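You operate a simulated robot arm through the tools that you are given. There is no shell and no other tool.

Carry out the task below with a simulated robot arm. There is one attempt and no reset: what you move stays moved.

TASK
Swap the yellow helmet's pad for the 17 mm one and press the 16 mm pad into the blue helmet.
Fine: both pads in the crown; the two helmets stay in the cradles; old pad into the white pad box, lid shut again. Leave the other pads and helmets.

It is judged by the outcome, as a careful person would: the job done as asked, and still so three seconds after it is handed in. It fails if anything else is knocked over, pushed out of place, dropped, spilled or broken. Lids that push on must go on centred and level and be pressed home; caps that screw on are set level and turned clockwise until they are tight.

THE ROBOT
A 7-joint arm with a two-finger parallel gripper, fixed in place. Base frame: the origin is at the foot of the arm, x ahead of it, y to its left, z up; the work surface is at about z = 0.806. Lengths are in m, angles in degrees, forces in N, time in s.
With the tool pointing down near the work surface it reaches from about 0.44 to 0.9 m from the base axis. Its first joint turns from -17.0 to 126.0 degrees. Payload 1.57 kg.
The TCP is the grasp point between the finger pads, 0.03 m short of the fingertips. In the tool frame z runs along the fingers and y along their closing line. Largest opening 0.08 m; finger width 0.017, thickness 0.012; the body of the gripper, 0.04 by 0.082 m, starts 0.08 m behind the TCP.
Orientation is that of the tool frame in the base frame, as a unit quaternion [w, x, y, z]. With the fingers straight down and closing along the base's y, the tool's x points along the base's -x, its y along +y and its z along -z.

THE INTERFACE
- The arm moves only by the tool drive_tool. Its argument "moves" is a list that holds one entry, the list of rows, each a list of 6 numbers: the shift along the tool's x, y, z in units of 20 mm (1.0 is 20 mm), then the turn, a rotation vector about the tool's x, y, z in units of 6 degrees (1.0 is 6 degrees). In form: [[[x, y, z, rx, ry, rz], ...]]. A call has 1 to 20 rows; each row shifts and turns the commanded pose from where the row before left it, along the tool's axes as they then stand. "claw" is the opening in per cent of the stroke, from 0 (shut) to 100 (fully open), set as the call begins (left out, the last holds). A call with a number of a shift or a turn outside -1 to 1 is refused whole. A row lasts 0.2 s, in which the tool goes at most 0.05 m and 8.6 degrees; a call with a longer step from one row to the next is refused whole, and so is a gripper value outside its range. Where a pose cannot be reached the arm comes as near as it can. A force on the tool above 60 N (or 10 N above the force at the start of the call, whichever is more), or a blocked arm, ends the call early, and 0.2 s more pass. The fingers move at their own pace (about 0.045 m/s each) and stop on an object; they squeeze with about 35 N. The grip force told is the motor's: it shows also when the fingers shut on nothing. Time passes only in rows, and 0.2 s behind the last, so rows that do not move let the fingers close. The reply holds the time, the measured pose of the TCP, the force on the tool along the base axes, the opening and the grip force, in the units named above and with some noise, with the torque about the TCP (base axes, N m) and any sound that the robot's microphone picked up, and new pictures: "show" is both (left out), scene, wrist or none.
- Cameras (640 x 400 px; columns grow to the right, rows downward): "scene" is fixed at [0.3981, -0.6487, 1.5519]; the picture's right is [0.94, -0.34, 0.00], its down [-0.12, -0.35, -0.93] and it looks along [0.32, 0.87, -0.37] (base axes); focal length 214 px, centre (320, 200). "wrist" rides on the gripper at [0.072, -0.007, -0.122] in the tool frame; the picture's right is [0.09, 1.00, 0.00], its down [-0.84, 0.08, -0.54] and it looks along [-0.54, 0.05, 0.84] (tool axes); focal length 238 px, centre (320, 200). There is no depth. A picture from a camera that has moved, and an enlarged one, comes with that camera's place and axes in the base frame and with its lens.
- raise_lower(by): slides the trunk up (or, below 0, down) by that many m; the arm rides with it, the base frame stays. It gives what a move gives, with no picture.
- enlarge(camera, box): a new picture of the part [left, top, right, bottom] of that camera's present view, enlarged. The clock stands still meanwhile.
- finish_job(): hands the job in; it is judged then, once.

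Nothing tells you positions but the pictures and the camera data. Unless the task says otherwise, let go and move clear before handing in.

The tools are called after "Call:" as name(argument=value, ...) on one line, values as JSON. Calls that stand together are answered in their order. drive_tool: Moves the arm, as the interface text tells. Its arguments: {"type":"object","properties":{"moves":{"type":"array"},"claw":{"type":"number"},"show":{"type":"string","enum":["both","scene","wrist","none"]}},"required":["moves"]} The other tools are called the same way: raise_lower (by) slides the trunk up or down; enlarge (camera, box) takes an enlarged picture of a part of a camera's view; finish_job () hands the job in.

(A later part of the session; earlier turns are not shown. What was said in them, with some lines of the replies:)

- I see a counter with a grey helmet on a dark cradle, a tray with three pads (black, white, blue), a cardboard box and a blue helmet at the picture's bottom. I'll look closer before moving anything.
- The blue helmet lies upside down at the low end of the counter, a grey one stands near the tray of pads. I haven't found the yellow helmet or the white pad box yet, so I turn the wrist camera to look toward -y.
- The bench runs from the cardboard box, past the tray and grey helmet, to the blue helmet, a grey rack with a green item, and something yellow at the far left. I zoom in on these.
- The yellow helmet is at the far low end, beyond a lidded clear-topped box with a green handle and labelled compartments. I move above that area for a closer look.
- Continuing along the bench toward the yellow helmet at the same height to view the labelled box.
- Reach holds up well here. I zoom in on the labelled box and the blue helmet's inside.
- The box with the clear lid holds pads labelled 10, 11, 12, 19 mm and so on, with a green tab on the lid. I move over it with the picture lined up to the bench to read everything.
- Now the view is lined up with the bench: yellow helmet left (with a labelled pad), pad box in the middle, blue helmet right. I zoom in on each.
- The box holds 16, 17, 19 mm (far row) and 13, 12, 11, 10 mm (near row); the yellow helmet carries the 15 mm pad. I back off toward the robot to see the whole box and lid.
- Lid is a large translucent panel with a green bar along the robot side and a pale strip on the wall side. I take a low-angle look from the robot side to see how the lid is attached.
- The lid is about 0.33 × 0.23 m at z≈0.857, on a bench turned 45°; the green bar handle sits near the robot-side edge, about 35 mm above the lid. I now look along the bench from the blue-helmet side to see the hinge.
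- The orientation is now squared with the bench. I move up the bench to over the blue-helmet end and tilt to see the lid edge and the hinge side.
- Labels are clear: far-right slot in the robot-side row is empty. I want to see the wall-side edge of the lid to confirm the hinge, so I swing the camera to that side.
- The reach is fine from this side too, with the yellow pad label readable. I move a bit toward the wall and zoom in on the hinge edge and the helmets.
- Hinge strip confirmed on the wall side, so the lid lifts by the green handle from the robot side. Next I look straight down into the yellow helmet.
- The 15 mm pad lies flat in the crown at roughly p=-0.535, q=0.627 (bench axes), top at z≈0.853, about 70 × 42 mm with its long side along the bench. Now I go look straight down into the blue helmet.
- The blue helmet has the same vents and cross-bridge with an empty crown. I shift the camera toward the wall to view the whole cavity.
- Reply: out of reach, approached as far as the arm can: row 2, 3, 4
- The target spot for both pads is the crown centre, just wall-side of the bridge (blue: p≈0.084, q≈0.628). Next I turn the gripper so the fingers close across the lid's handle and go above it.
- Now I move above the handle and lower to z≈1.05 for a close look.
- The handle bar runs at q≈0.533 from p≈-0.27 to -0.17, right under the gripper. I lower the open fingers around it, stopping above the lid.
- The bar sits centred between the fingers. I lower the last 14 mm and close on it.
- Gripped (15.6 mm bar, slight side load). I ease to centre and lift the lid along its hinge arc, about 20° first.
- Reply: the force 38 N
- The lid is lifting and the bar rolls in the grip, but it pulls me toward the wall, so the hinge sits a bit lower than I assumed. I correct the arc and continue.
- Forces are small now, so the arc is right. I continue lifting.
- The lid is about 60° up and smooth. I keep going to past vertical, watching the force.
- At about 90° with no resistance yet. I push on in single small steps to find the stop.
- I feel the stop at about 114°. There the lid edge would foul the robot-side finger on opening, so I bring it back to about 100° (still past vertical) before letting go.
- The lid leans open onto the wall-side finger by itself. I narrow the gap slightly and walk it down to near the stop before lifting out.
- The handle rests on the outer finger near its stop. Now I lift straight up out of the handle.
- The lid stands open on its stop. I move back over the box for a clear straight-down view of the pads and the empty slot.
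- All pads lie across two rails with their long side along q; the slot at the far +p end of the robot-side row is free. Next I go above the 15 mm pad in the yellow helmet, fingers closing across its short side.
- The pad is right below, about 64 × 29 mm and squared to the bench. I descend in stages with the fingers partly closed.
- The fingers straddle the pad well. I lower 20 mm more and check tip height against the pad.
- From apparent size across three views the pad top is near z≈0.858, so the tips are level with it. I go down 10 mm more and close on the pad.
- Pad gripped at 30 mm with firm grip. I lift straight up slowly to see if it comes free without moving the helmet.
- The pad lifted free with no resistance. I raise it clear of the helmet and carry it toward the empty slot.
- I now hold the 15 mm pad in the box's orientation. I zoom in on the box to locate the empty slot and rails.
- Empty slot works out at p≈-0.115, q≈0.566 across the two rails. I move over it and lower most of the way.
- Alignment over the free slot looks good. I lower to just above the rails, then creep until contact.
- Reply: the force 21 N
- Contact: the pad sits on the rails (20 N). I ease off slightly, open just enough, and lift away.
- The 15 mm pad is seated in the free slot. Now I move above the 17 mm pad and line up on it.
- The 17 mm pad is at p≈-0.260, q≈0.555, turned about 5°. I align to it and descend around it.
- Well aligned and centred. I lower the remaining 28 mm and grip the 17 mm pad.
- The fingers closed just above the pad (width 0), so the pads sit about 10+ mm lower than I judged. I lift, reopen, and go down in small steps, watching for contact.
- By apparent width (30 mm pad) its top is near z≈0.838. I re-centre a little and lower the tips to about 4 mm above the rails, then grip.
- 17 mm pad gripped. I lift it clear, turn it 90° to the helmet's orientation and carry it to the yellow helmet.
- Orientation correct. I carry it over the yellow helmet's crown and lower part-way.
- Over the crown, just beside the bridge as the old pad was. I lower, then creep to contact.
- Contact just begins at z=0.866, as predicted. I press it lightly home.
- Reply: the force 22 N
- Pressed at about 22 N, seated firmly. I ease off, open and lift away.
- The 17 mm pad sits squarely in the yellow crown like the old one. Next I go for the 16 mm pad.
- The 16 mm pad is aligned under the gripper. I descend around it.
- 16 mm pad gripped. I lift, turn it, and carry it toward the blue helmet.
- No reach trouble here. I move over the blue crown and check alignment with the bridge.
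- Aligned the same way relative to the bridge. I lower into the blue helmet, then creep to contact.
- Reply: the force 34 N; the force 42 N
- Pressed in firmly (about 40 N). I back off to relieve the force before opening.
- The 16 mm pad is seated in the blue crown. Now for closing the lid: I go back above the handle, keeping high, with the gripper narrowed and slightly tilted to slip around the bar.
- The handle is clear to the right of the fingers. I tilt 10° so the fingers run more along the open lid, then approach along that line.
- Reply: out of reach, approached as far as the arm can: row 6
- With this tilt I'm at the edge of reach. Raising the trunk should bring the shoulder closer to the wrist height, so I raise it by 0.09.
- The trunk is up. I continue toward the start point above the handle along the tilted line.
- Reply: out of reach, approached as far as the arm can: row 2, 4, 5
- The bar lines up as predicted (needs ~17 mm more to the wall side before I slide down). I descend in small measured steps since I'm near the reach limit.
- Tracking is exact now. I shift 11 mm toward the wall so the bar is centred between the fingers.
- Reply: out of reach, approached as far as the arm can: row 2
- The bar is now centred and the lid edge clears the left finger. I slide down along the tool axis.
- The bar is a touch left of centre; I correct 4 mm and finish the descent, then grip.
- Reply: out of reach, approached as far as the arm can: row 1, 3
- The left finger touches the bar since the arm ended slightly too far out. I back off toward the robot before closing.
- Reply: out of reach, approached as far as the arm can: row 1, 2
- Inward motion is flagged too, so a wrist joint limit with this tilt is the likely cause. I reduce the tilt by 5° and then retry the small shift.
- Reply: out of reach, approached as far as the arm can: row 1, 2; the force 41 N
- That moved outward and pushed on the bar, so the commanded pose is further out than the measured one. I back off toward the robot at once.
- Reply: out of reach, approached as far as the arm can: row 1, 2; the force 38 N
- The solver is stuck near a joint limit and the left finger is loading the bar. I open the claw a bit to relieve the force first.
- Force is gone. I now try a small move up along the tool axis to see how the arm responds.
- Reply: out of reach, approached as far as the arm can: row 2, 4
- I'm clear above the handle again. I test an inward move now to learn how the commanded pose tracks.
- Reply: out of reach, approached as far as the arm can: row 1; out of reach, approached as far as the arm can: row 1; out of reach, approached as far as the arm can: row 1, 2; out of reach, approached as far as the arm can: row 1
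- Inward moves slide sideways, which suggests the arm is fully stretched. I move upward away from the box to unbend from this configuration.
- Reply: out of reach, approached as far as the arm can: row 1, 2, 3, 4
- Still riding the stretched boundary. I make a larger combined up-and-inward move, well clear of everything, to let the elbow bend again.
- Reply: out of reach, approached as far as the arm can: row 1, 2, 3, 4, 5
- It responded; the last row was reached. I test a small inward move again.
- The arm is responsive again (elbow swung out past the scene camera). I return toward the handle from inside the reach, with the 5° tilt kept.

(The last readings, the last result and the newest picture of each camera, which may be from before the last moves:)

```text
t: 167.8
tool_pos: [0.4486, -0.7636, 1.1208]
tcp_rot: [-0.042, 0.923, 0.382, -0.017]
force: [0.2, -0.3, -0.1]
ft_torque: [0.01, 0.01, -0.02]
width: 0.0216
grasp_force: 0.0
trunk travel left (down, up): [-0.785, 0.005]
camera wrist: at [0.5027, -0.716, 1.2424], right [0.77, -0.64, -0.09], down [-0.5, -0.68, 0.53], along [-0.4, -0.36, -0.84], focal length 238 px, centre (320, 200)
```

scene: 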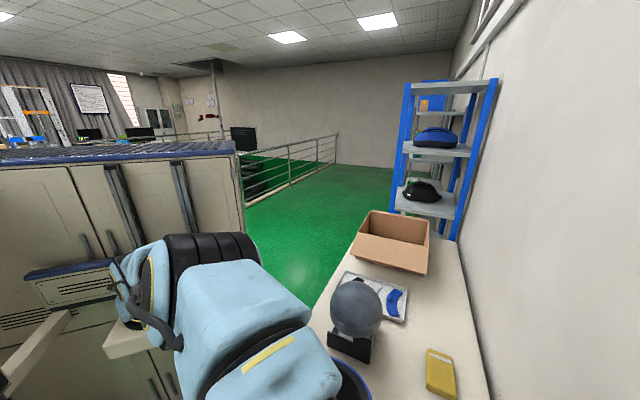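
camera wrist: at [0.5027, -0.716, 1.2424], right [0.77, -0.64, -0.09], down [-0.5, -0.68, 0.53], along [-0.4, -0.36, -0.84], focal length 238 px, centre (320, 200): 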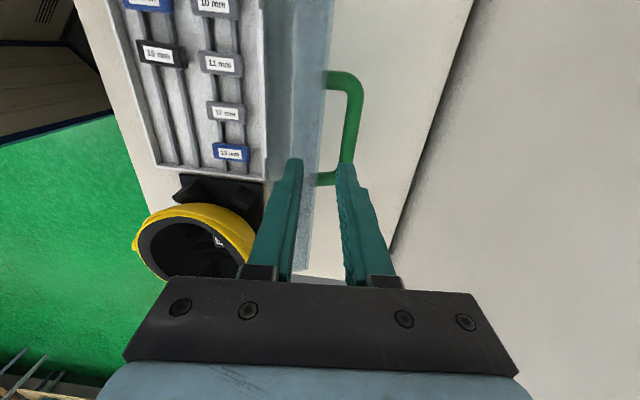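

Good tracking, no reach flags. I line up the bar on the tool axis and come down to just above the lid edge.

Call:
drive_tool(moves=[[[0, 0.5, 0.6, 0, 0, 0], [0, 0.5, 0.6, 0, 0, 0], [0, 0.5, 0.6, 0, 0, 0], [0, 0.04, 0.5, 0, 0, 0], [0, 0, 0, 0, 0, 0]]], show="wrist")

Call:
enlarge(camera="wrist", box=[220, 60, 440, 240])

```text
t: 169.0
tool_pos: [0.468, -0.782, 1.0718]
tcp_rot: [-0.042, 0.923, 0.382, -0.018]
force: [0.0, -0.3, -0.1]
ft_torque: [0.01, 0.03, 0.0]
width: 0.0218
grasp_force: 0.1
trunk travel left (down, up): [-0.785, 0.005]
camera wrist: at [0.5223, -0.735, 1.1931], right [0.77, -0.64, -0.09], down [-0.5, -0.68, 0.53], along [-0.4, -0.36, -0.84], focal length 238 px, centre (320, 200)
```

wrist: 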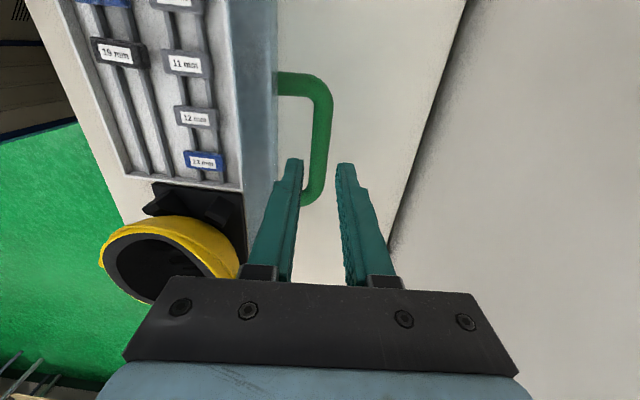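

```text
2.22 times, centred on (330, 150) of wrist
camera zoom: at [0.5223, -0.735, 1.1931], right [0.77, -0.64, -0.09], down [-0.5, -0.68, 0.53], along [-0.4, -0.36, -0.84], focal length 530 px, centre (298, 311)
```

zoom: 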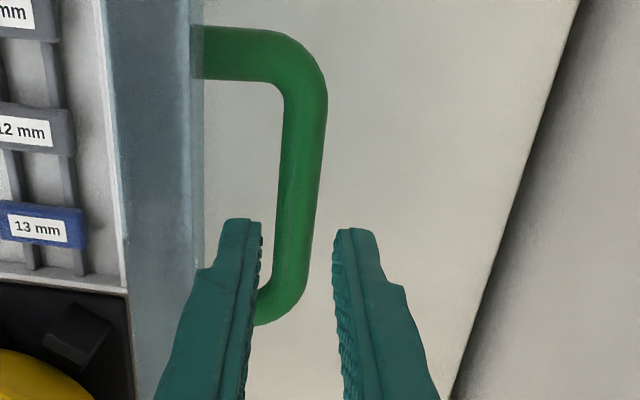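

The bar is centred and the lid edge clears the left finger by several mm. I slide down along the axis.

Call:
drive_tool(moves=[[[0, 0, 0.5, 0, 0, 0], [0, 0, 0.5, 0, 0, 0], [0, 0, 0.5, 0, 0, 0]]], show="none")

Call:
drive_tool(moves=[[[0, 0, 0.5, 0, 0, 0], [0, 0, 0.5, 0, 0, 0], [0, 0, 0.4, 0, 0, 0]]], show="wrist")

Call:
enlarge(camera="wrist", box=[220, 60, 440, 260])

```text
t: 169.8
tool_pos: [0.4682, -0.7801, 1.0413]
tcp_rot: [-0.042, 0.923, 0.382, -0.018]
force: [-0.6, 0.5, -0.3]
ft_torque: [0.02, 0.0, 0.0]
width: 0.0218
grasp_force: 0.0
trunk travel left (down, up): [-0.785, 0.005]
```

```text
t: 170.6
tool_pos: [0.466, -0.7793, 1.0132]
tcp_rot: [-0.043, 0.923, 0.382, -0.017]
force: [0.0, 0.6, -0.2]
ft_torque: [-0.02, -0.01, 0.01]
width: 0.0215
grasp_force: 0.1
trunk travel left (down, up): [-0.785, 0.005]
camera wrist: at [0.5191, -0.7311, 1.1352], right [0.77, -0.64, -0.09], down [-0.5, -0.68, 0.53], along [-0.4, -0.36, -0.84], focal length 238 px, centre (320, 200)
```

wrist: 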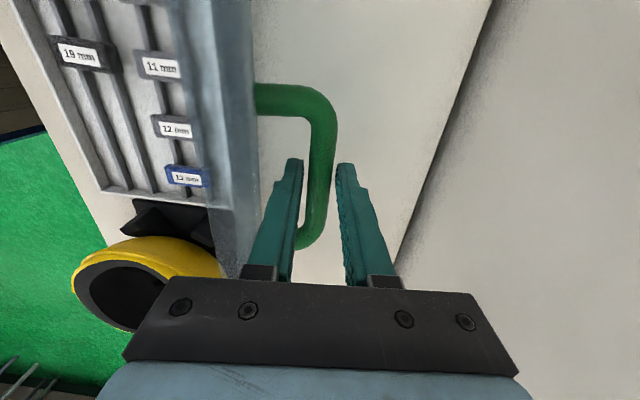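

```text
2.00 times, centred on (330, 160) of wrist
camera zoom: at [0.5191, -0.7311, 1.1352], right [0.77, -0.64, -0.09], down [-0.5, -0.68, 0.53], along [-0.4, -0.36, -0.84], focal length 477 px, centre (300, 280)
```

zoom: 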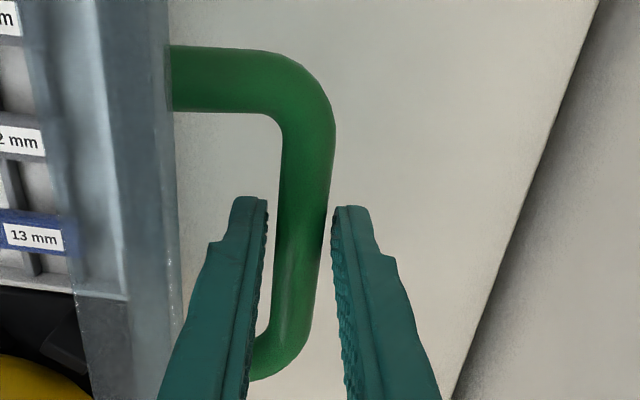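

The bar sits centred between the fingers with no contact force. I close on it.

Call:
drive_tool(moves=[[[0, 0, 0, 0, 0, 0], [0, 0, 0, 0, 0, 0], [0, 0, 0, 0, 0, 0]]], claw=0, show="wrist")

```text
t: 171.4
tool_pos: [0.4639, -0.7773, 1.0141]
tcp_rot: [-0.043, 0.923, 0.382, -0.018]
force: [-2.1, 3.5, -1.2]
ft_torque: [-0.05, 0.14, 0.22]
width: 0.0156
grasp_force: 31.6
trunk travel left (down, up): [-0.785, 0.005]
camera wrist: at [0.5189, -0.731, 1.1352], right [0.77, -0.64, -0.09], down [-0.5, -0.68, 0.53], along [-0.4, -0.36, -0.84], focal length 238 px, centre (320, 200)
```

wrist: 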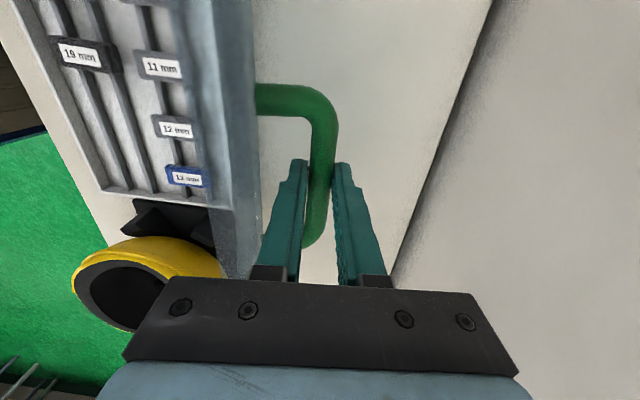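

Gripped at 15.6 mm. I bring the lid back along its arc, removing the tilt gradually.

Call:
drive_tool(moves=[[[0, -0.77, -0.51, -0.14, 0, 0], [0, -0.81, -0.45, -0.15, 0, 0], [0, -0.84, -0.4, -0.15, 0, 0]]], show="wrist")

```text
t: 172.2
tool_pos: [0.4328, -0.7462, 1.0435]
tcp_rot: [-0.021, 0.924, 0.383, -0.009]
force: [-0.3, 0.9, -5.0]
ft_torque: [0.26, 0.0, 0.14]
width: 0.0157
grasp_force: 31.2
trunk travel left (down, up): [-0.785, 0.005]
camera wrist: at [0.4827, -0.6948, 1.1656], right [0.77, -0.64, -0.05], down [-0.52, -0.66, 0.54], along [-0.37, -0.39, -0.84], focal length 238 px, centre (320, 200)
```

wrist: 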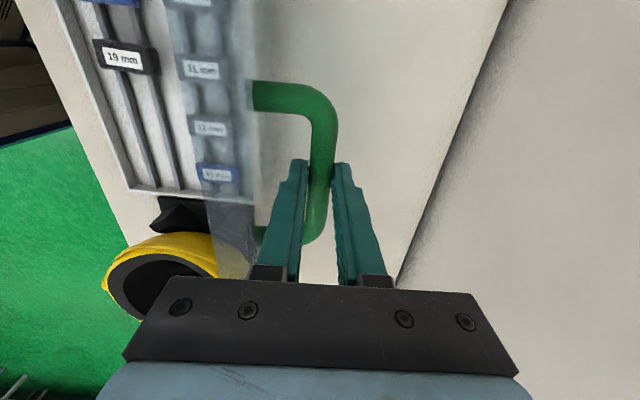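

Smooth with small forces. Continuing over the top.

Call:
drive_tool(moves=[[[0, -0.88, -0.3, -0.15, 0, 0], [0, -0.89, -0.25, -0.14, 0, 0], [0, -0.91, -0.2, -0.14, 0, 0], [0, -0.93, -0.13, 0, 0, 0], [0, -0.93, -0.06, 0, 0, 0]]], show="wrist")

```text
t: 173.4
tool_pos: [0.3677, -0.6811, 1.0634]
tcp_rot: [0.0, 0.924, 0.383, 0.0]
force: [3.6, 3.1, 4.8]
ft_torque: [0.02, 0.03, 0.12]
width: 0.0155
grasp_force: 31.7
trunk travel left (down, up): [-0.785, 0.005]
camera wrist: at [0.4142, -0.6264, 1.1857], right [0.77, -0.64, 0.0], down [-0.54, -0.65, 0.54], along [-0.35, -0.42, -0.84], focal length 238 px, centre (320, 200)
```

wrist: 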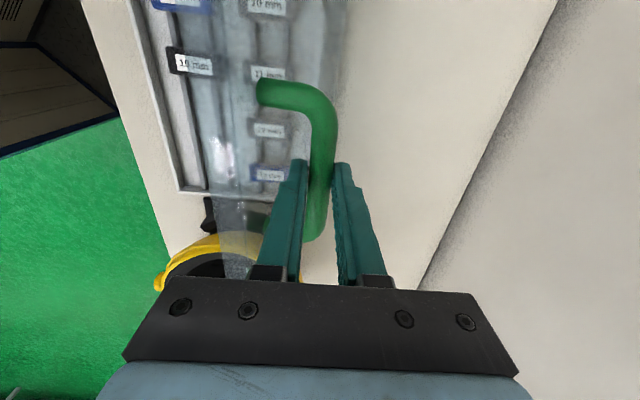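

Call:
drive_tool(moves=[[[0, -0.93, 0.025, 0, 0, 0], [0, -0.925, 0.105, 0, 0, 0], [0, -0.915, 0.185, 0, 0, 0], [0, -0.89, 0.265, 0, 0, 0], [0, -0.87, 0.345, 0, 0, 0]]], show="wrist")

```text
t: 174.6
tool_pos: [0.3032, -0.619, 1.0461]
tcp_rot: [-0.001, 0.924, 0.383, 0.001]
force: [7.2, 6.3, -2.7]
ft_torque: [0.12, -0.17, 0.12]
width: 0.0158
grasp_force: 31.4
trunk travel left (down, up): [-0.785, 0.005]
camera wrist: at [0.3504, -0.5638, 1.1673], right [0.77, -0.64, 0.0], down [-0.54, -0.65, 0.54], along [-0.35, -0.42, -0.84], focal length 238 px, centre (320, 200)
```

wrist: 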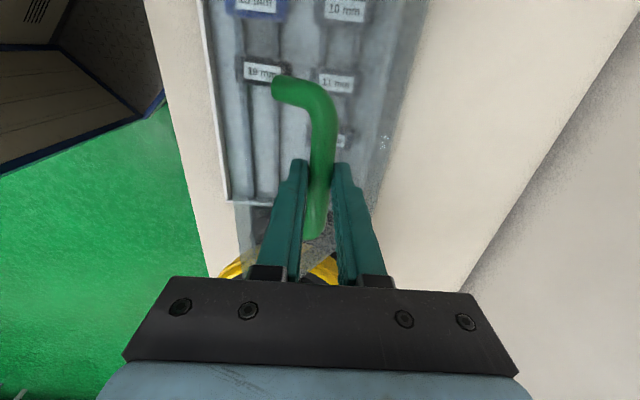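

Call:
drive_tool(moves=[[[0.08, -0.99, 0.5, 0, 0, 0], [0, -0.94, 0.61, 0, 0, 0], [0, -0.87, 0.7, 0, 0, 0], [0, -0.79, 0.79, 0, 0, 0]]], show="wrist")

```text
t: 175.6
tool_pos: [0.2533, -0.567, 0.994]
tcp_rot: [0.001, 0.925, 0.381, -0.001]
force: [-9.0, -11.1, -2.8]
ft_torque: [0.0, -0.15, 0.08]
width: 0.0156
grasp_force: 31.2
trunk travel left (down, up): [-0.785, 0.005]
camera wrist: at [0.3, -0.5123, 1.1165], right [0.77, -0.64, 0.0], down [-0.54, -0.64, 0.54], along [-0.35, -0.42, -0.84], focal length 238 px, centre (320, 200)
```

wrist: 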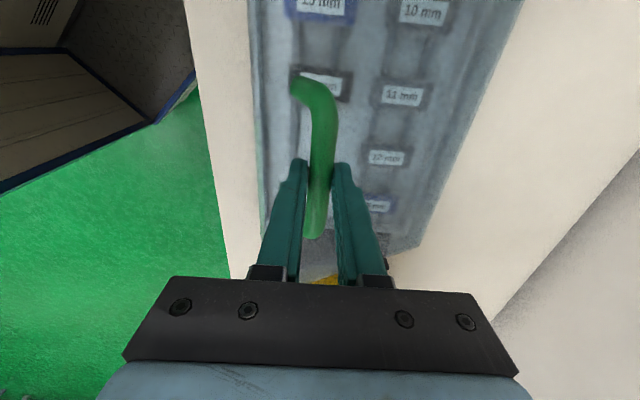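

Call:
drive_tool(moves=[[[-0.05, -0.66, 0.8, 0, 0, 0], [0, -0.65, 1, 0, 0, 0], [0, -0.5, 1, 0, 0, 0]]], show="wrist")

```text
t: 176.4
tool_pos: [0.2265, -0.5397, 0.9394]
tcp_rot: [-0.001, 0.924, 0.382, 0.0]
force: [-5.9, -3.2, 0.1]
ft_torque: [0.34, -0.12, 0.01]
width: 0.0157
grasp_force: 30.9
trunk travel left (down, up): [-0.785, 0.005]
camera wrist: at [0.2735, -0.4854, 1.0601], right [0.77, -0.64, 0.0], down [-0.54, -0.65, 0.54], along [-0.35, -0.41, -0.84], focal length 238 px, centre (320, 200)
```

wrist: 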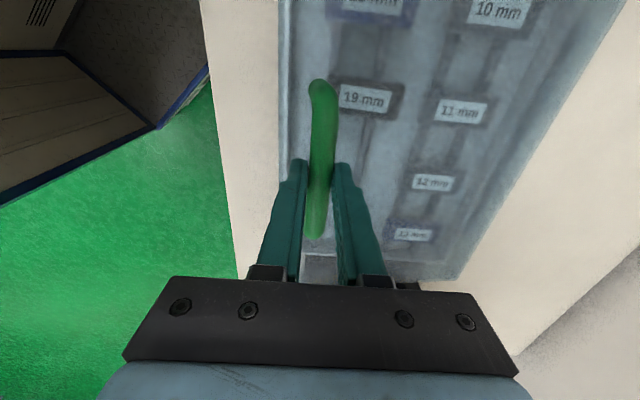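

Nearly shut. I lower the last bit gently until the lid seats.

Call:
drive_tool(moves=[[[0, -0.22, 0.5, 0, 0, 0], [0, -0.15, 0.4, 0, 0, 0], [0, 0, 0, 0, 0, 0]]], show="none")

Call:
drive_tool(moves=[[[0, -0.06, 0.2, 0, 0, 0], [0, -0.05, 0.2, 0, 0, 0], [0, 0, 0, 0, 0, 0]]], show="wrist")

```text
t: 177.2
tool_pos: [0.2223, -0.5352, 0.9208]
tcp_rot: [-0.002, 0.924, 0.383, 0.001]
force: [-3.2, 9.9, 1.9]
ft_torque: [0.36, -0.03, 0.04]
width: 0.0156
grasp_force: 31.5
trunk travel left (down, up): [-0.785, 0.005]
```

```text
t: 178.0
tool_pos: [0.2198, -0.5322, 0.9126]
tcp_rot: [-0.001, 0.924, 0.383, 0.001]
force: [-6.6, 17.6, 4.5]
ft_torque: [0.58, -0.05, 0.04]
width: 0.0154
grasp_force: 30.9
trunk travel left (down, up): [-0.785, 0.005]
camera wrist: at [0.2668, -0.4787, 1.0346], right [0.77, -0.64, 0.0], down [-0.54, -0.65, 0.54], along [-0.35, -0.41, -0.84], focal length 238 px, centre (320, 200)
```

wrist: 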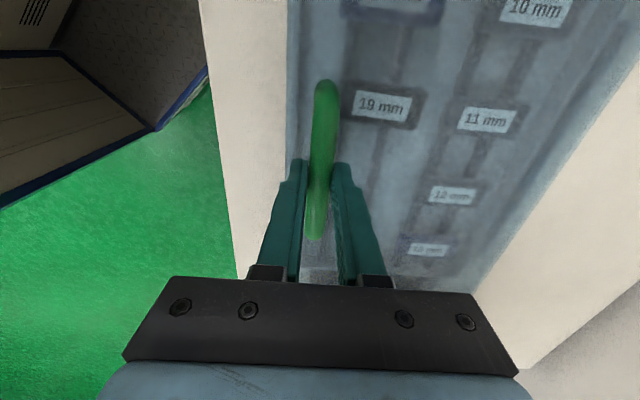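

Call:
drive_tool(moves=[[[0, -0.1, 0.1, 0, 0, 0], [0, -0.05, 0.1, 0, 0, 0], [0, 0, 0, 0, 0, 0]]], show="none")

Call:
drive_tool(moves=[[[0, 0, 0.1, 0, 0, 0], [0, 0, 0.1, 0, 0, 0], [0, 0, 0, 0, 0, 0]]], show="wrist")

```text
t: 178.8
tool_pos: [0.2201, -0.5342, 0.9099]
tcp_rot: [0.002, 0.924, 0.383, -0.001]
force: [4.5, 6.1, 22.7]
ft_torque: [0.05, -0.03, 0.01]
width: 0.0156
grasp_force: 30.9
trunk travel left (down, up): [-0.785, 0.005]
```

```text
t: 179.6
tool_pos: [0.2201, -0.533, 0.9048]
tcp_rot: [0.002, 0.924, 0.383, -0.001]
force: [4.1, -9.7, 22.8]
ft_torque: [-0.18, -0.04, 0.01]
width: 0.0155
grasp_force: 31.3
trunk travel left (down, up): [-0.785, 0.005]
camera wrist: at [0.2656, -0.4784, 1.0264], right [0.77, -0.64, 0.0], down [-0.54, -0.64, 0.54], along [-0.35, -0.42, -0.84], focal length 238 px, centre (320, 200)
```

wrist: 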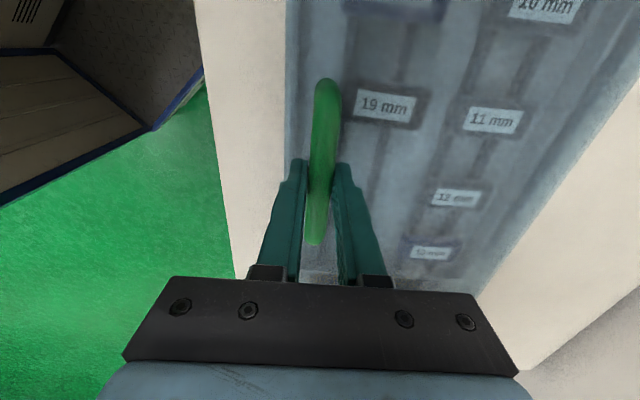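

The lid is down and resists at about 23 N. I ease off, release the handle and lift away to inspect.

Call:
drive_tool(moves=[[[0, 0, -0.2, 0, 0, 0], [0, 0, 0, 0, 0, 0]]], show="none")

Call:
drive_tool(moves=[[[0, 0, 0, 0, 0, 0], [0, 0, 0, 0, 0, 0], [0, 0, 0, 0, 0, 0], [0, 0, -1, 0, 0, 0], [0, 0, -1, 0, 0, 0], [0, 0, -1, 0, 0, 0], [0, 0, -1, 0, 0, 0], [0, 0, -1, 0, 0, 0], [0, 0, -1, 0, 0, 0], [0, 0, -1, 0, 0, 0], [0, 0, -1, 0, 0, 0]]], claw=70, show="both")

Call:
enlarge(camera="wrist", box=[200, 0, 480, 220])

```text
t: 180.2
tool_pos: [0.2196, -0.5347, 0.9069]
tcp_rot: [0.001, 0.924, 0.383, 0.0]
force: [11.5, -25.5, -9.5]
ft_torque: [-0.34, 0.17, -0.03]
width: 0.0157
grasp_force: 31.6
trunk travel left (down, up): [-0.785, 0.005]
```

```text
t: 182.6
tool_pos: [0.22, -0.5311, 1.0656]
tcp_rot: [0.001, 0.924, 0.382, 0.0]
force: [1.0, -0.1, 0.0]
ft_torque: [0.03, 0.02, -0.01]
width: 0.056
grasp_force: 0.1
trunk travel left (down, up): [-0.785, 0.005]
camera wrist: at [0.2653, -0.4773, 1.1882], right [0.77, -0.64, 0.0], down [-0.54, -0.65, 0.54], along [-0.35, -0.42, -0.84], focal length 238 px, centre (320, 200)
```

scene: 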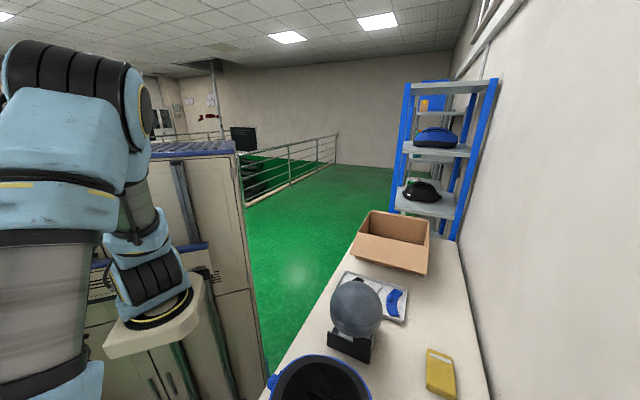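
wrist: 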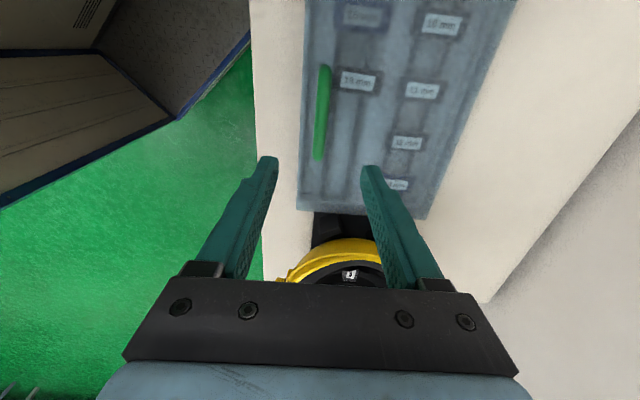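

```text
1.82 times, centred on (340, 110) of wrist
camera zoom: at [0.2653, -0.4773, 1.1882], right [0.77, -0.64, 0.0], down [-0.54, -0.65, 0.54], along [-0.35, -0.42, -0.84], focal length 433 px, centre (284, 364)
```

zoom: 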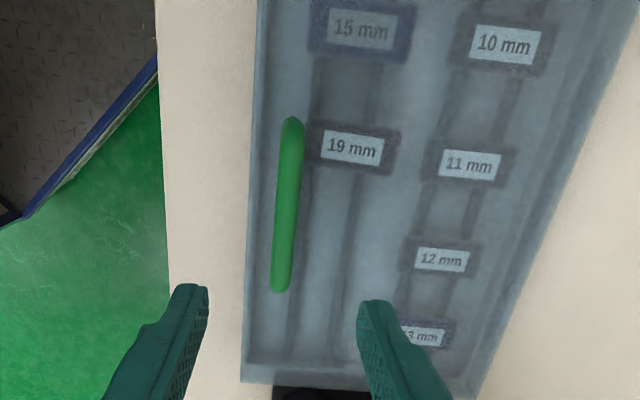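

The lid looks fully down and the box hasn't shifted (handle at the same spot as before). As a check I press gently on the handle's top with closed fingers to be sure it is shut.

Call:
drive_tool(moves=[[[0, 0, 0.9, 0, 0, 0], [0, 0, 0.9, 0, 0, 0], [0, 0, 0.9, 0, 0, 0], [0, 0, 0.9, 0, 0, 0], [0, 0, 0.9, 0, 0, 0], [0, 0, 0.9, 0, 0, 0]]], claw=0, show="none")

Call:
drive_tool(moves=[[[0, 0, 0.2, 0, 0, 0], [0, 0, 0.2, 0, 0, 0], [0, 0, 0.2, 0, 0, 0], [0, 0, 0.2, 0, 0, 0], [0, 0, 0.2, 0, 0, 0]]], show="wrist")

```text
t: 184.0
tool_pos: [0.2202, -0.5327, 0.9583]
tcp_rot: [0.0, 0.924, 0.382, 0.0]
force: [0.6, -0.3, 0.8]
ft_torque: [-0.04, 0.01, -0.01]
width: 0.0
grasp_force: 21.3
trunk travel left (down, up): [-0.785, 0.005]
```

```text
t: 185.2
tool_pos: [0.2194, -0.5319, 0.9394]
tcp_rot: [-0.001, 0.924, 0.382, 0.0]
force: [0.9, -0.2, -0.6]
ft_torque: [0.05, -0.03, -0.01]
width: 0.0
grasp_force: 20.6
trunk travel left (down, up): [-0.785, 0.005]
camera wrist: at [0.2654, -0.4767, 1.0613], right [0.77, -0.64, 0.0], down [-0.54, -0.65, 0.54], along [-0.35, -0.42, -0.84], focal length 238 px, centre (320, 200)
```

wrist: 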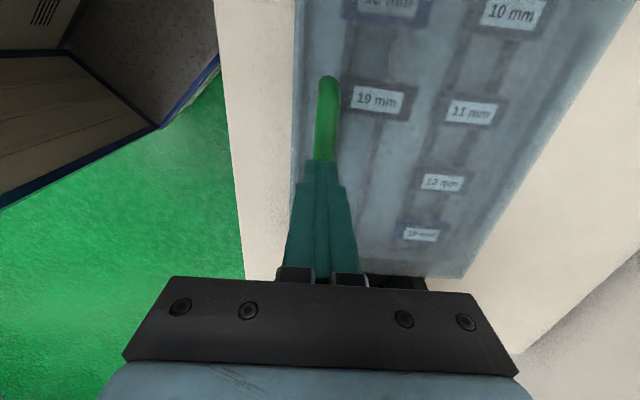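

Call:
drive_tool(moves=[[[0, 0, 0.15, 0, 0, 0], [0, 0, 0.15, 0, 0, 0], [0, 0, 0, 0, 0, 0]]], show="none")

Call:
drive_tool(moves=[[[0, 0, 0.15, 0, 0, 0], [0, 0, 0.15, 0, 0, 0], [0, 0, 0, 0, 0, 0]]], show="none")

```text
t: 186.0
tool_pos: [0.22, -0.532, 0.934]
tcp_rot: [0.0, 0.924, 0.383, 0.0]
force: [-0.1, -0.1, -0.7]
ft_torque: [-0.01, 0.0, -0.01]
width: 0.0002
grasp_force: 21.4
trunk travel left (down, up): [-0.785, 0.005]
```

```text
t: 186.9
tool_pos: [0.2186, -0.5332, 0.9308]
tcp_rot: [0.002, 0.924, 0.382, 0.001]
force: [-3.1, 12.8, 45.1]
ft_torque: [0.24, 0.13, 0.13]
width: 0.0001
grasp_force: 21.3
trunk travel left (down, up): [-0.785, 0.005]
stopped in row 3: the force on the tool passed its limit at 62 N (the readings are from after the stop); the commanded pose is now the measured one
```

Stiff contact at the same handle height as at the start, so the lid is fully shut. I lift off and check the whole scene.

Call:
drive_tool(moves=[[[0, 0, -0.5, 0, 0, 0], [0, 0, -1, 0, 0, 0], [0, 0, -1, 0, 0, 0], [0, 0, -1, 0, 0, 0], [0, 0, -1, 0, 0, 0], [0, 0, -1, 0, 0, 0], [0, 0, -1, 0, 0, 0], [0, 0, -1, 0, 0, 0], [0, 0, -1, 0, 0, 0], [0, 0, -1, 0, 0, 0], [0, 0, -1, 0, 0, -1], [0, 0, -1, 0, 0, -1], [0, 0, -1, 0, 0, -1], [0, 0, -1, 0, 0, -1], [0, 0, -1, 0, 0, -1], [0, 0, -1, 0, 0, -1], [0, 0, -1, 0, 0, -1], [0, 0, 0, 0, 0, -1]]], claw=60, show="none")

Call:
drive_tool(moves=[[[0, 0, 0, 0, 0, -1], [0, 0, 0, 0, 0, -1], [0, 0, 0, 0, 0, -1], [0, 0, 0, 0, 0, -1], [0, 0, 0, 0, 0, -1], [0, 0, 0, 0, 0, -1], [0, 0, 0, 0, 0, -1], [0, 0, 0, 0, 0, 0]]], show="both")

Call:
enlarge(camera="wrist", box=[160, 0, 420, 180])

```text
t: 190.7
tool_pos: [0.2193, -0.5331, 1.2592]
tcp_rot: [0.001, 0.688, 0.725, 0.0]
force: [-0.6, -0.2, -0.7]
ft_torque: [0.0, -0.04, -0.01]
width: 0.0482
grasp_force: 0.1
trunk travel left (down, up): [-0.785, 0.005]
```

```text
t: 192.5
tool_pos: [0.2192, -0.5315, 1.2614]
tcp_rot: [0.002, 0.383, 0.924, -0.002]
force: [0.1, 0.0, 0.0]
ft_torque: [-0.02, 0.0, 0.0]
width: 0.048
grasp_force: 0.0
trunk travel left (down, up): [-0.785, 0.005]
camera wrist: at [0.1636, -0.4867, 1.3812], right [0.64, 0.77, 0.0], down [0.65, -0.54, 0.54], along [0.42, -0.35, -0.84], focal length 238 px, centre (320, 200)
```

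scene: 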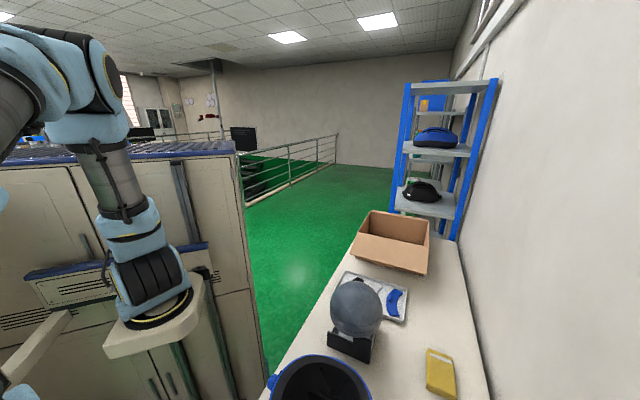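
wrist: 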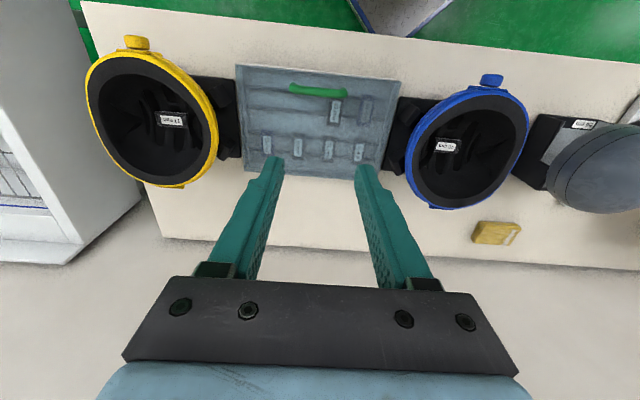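

```text
2.22 times, centred on (290, 90) of wrist
camera zoom: at [0.1636, -0.4867, 1.3812], right [0.64, 0.77, 0.0], down [0.65, -0.54, 0.54], along [0.42, -0.35, -0.84], focal length 530 px, centre (387, 444)
```

zoom: 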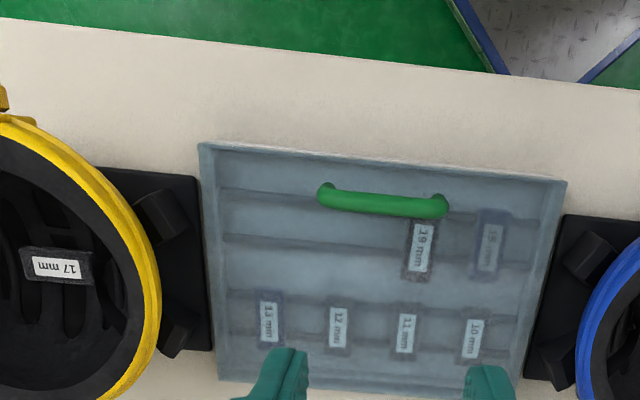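

Both pads are in place and the lid is shut. The 15 mm label looks fainter under the frosted lid, so I take a closer look at it and at each helmet.

Call:
enlarge(camera="wrist", box=[300, 70, 410, 150])

Call:
enlarge(camera="wrist", box=[80, 30, 240, 200])

Call:
enlarge(camera="wrist", box=[380, 60, 560, 220])

```text
5.00 times, centred on (355, 110) of wrist
camera zoom: at [0.1636, -0.4867, 1.3812], right [0.64, 0.77, 0.0], down [0.65, -0.54, 0.54], along [0.42, -0.35, -0.84], focal length 1192 px, centre (145, 650)
```

zoom: 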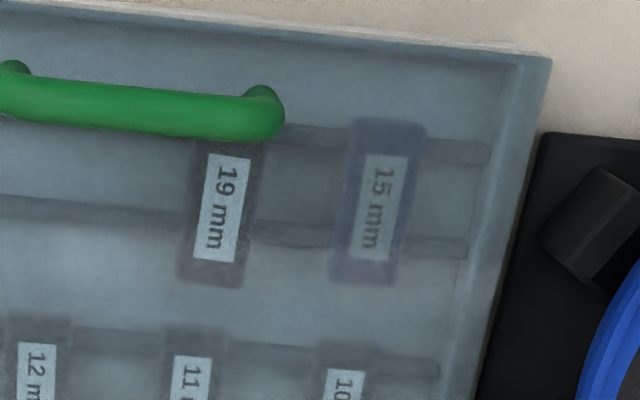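

```text
2.35 times, centred on (160, 115) of wrist
camera zoom: at [0.1636, -0.4867, 1.3812], right [0.64, 0.77, 0.0], down [0.65, -0.54, 0.54], along [0.42, -0.35, -0.84], focal length 561 px, centre (696, 400)
```

zoom: 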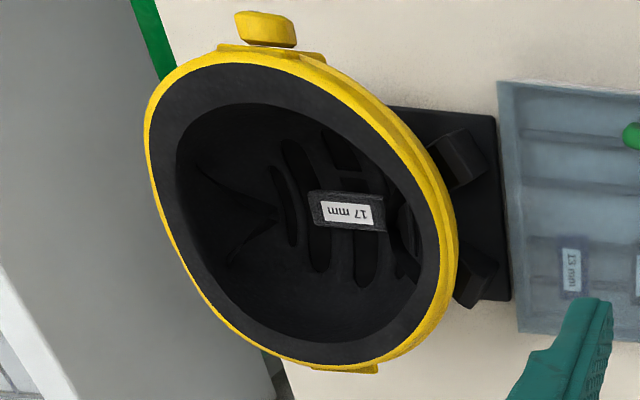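

```text
2.50 times, centred on (470, 140) of wrist
camera zoom: at [0.1636, -0.4867, 1.3812], right [0.64, 0.77, 0.0], down [0.65, -0.54, 0.54], along [0.42, -0.35, -0.84], focal length 596 px, centre (-55, 350)
```

zoom: 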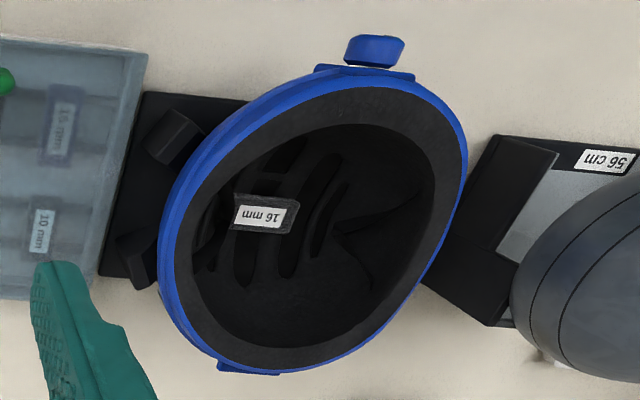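

The 15 mm pad lies on both rails in the closed box. The 17 mm pad is in the yellow crown and the 16 mm in the blue crown. Both helmets are still in their cradles, nothing else has moved, and the arm is clear, so I hand in.

Call:
finish_job()

```text
The job is handed in.
```

The swap is done and handed in.

- **Yellow helmet:** the 17 mm pad is in the crown, pressed in at about 22 N, where the old pad sat.
- **Blue helmet:** the 16 mm pad is in the crown at the matching spot, pressed in at about 41 N.
- **Old 15 mm pad:** it lies across both rails in the free slot of the white pad box. The lid is shut again, and pressing on the handle afterwards gave no movement.

**Extra contact:** while taking hold of the handle to close the lid, a finger pushed the open lid against its stop at up to about 38 N. On my first try at the 17 mm pad, the fingers closed on its top before I regripped it lower.

The final pictures show both helmets in their cradles and the box where it was. I saw no other pad or helmet out of place. I raised the trunk 8.5 cm to reach the lid handle and left it there. The arm is clear of the bench.
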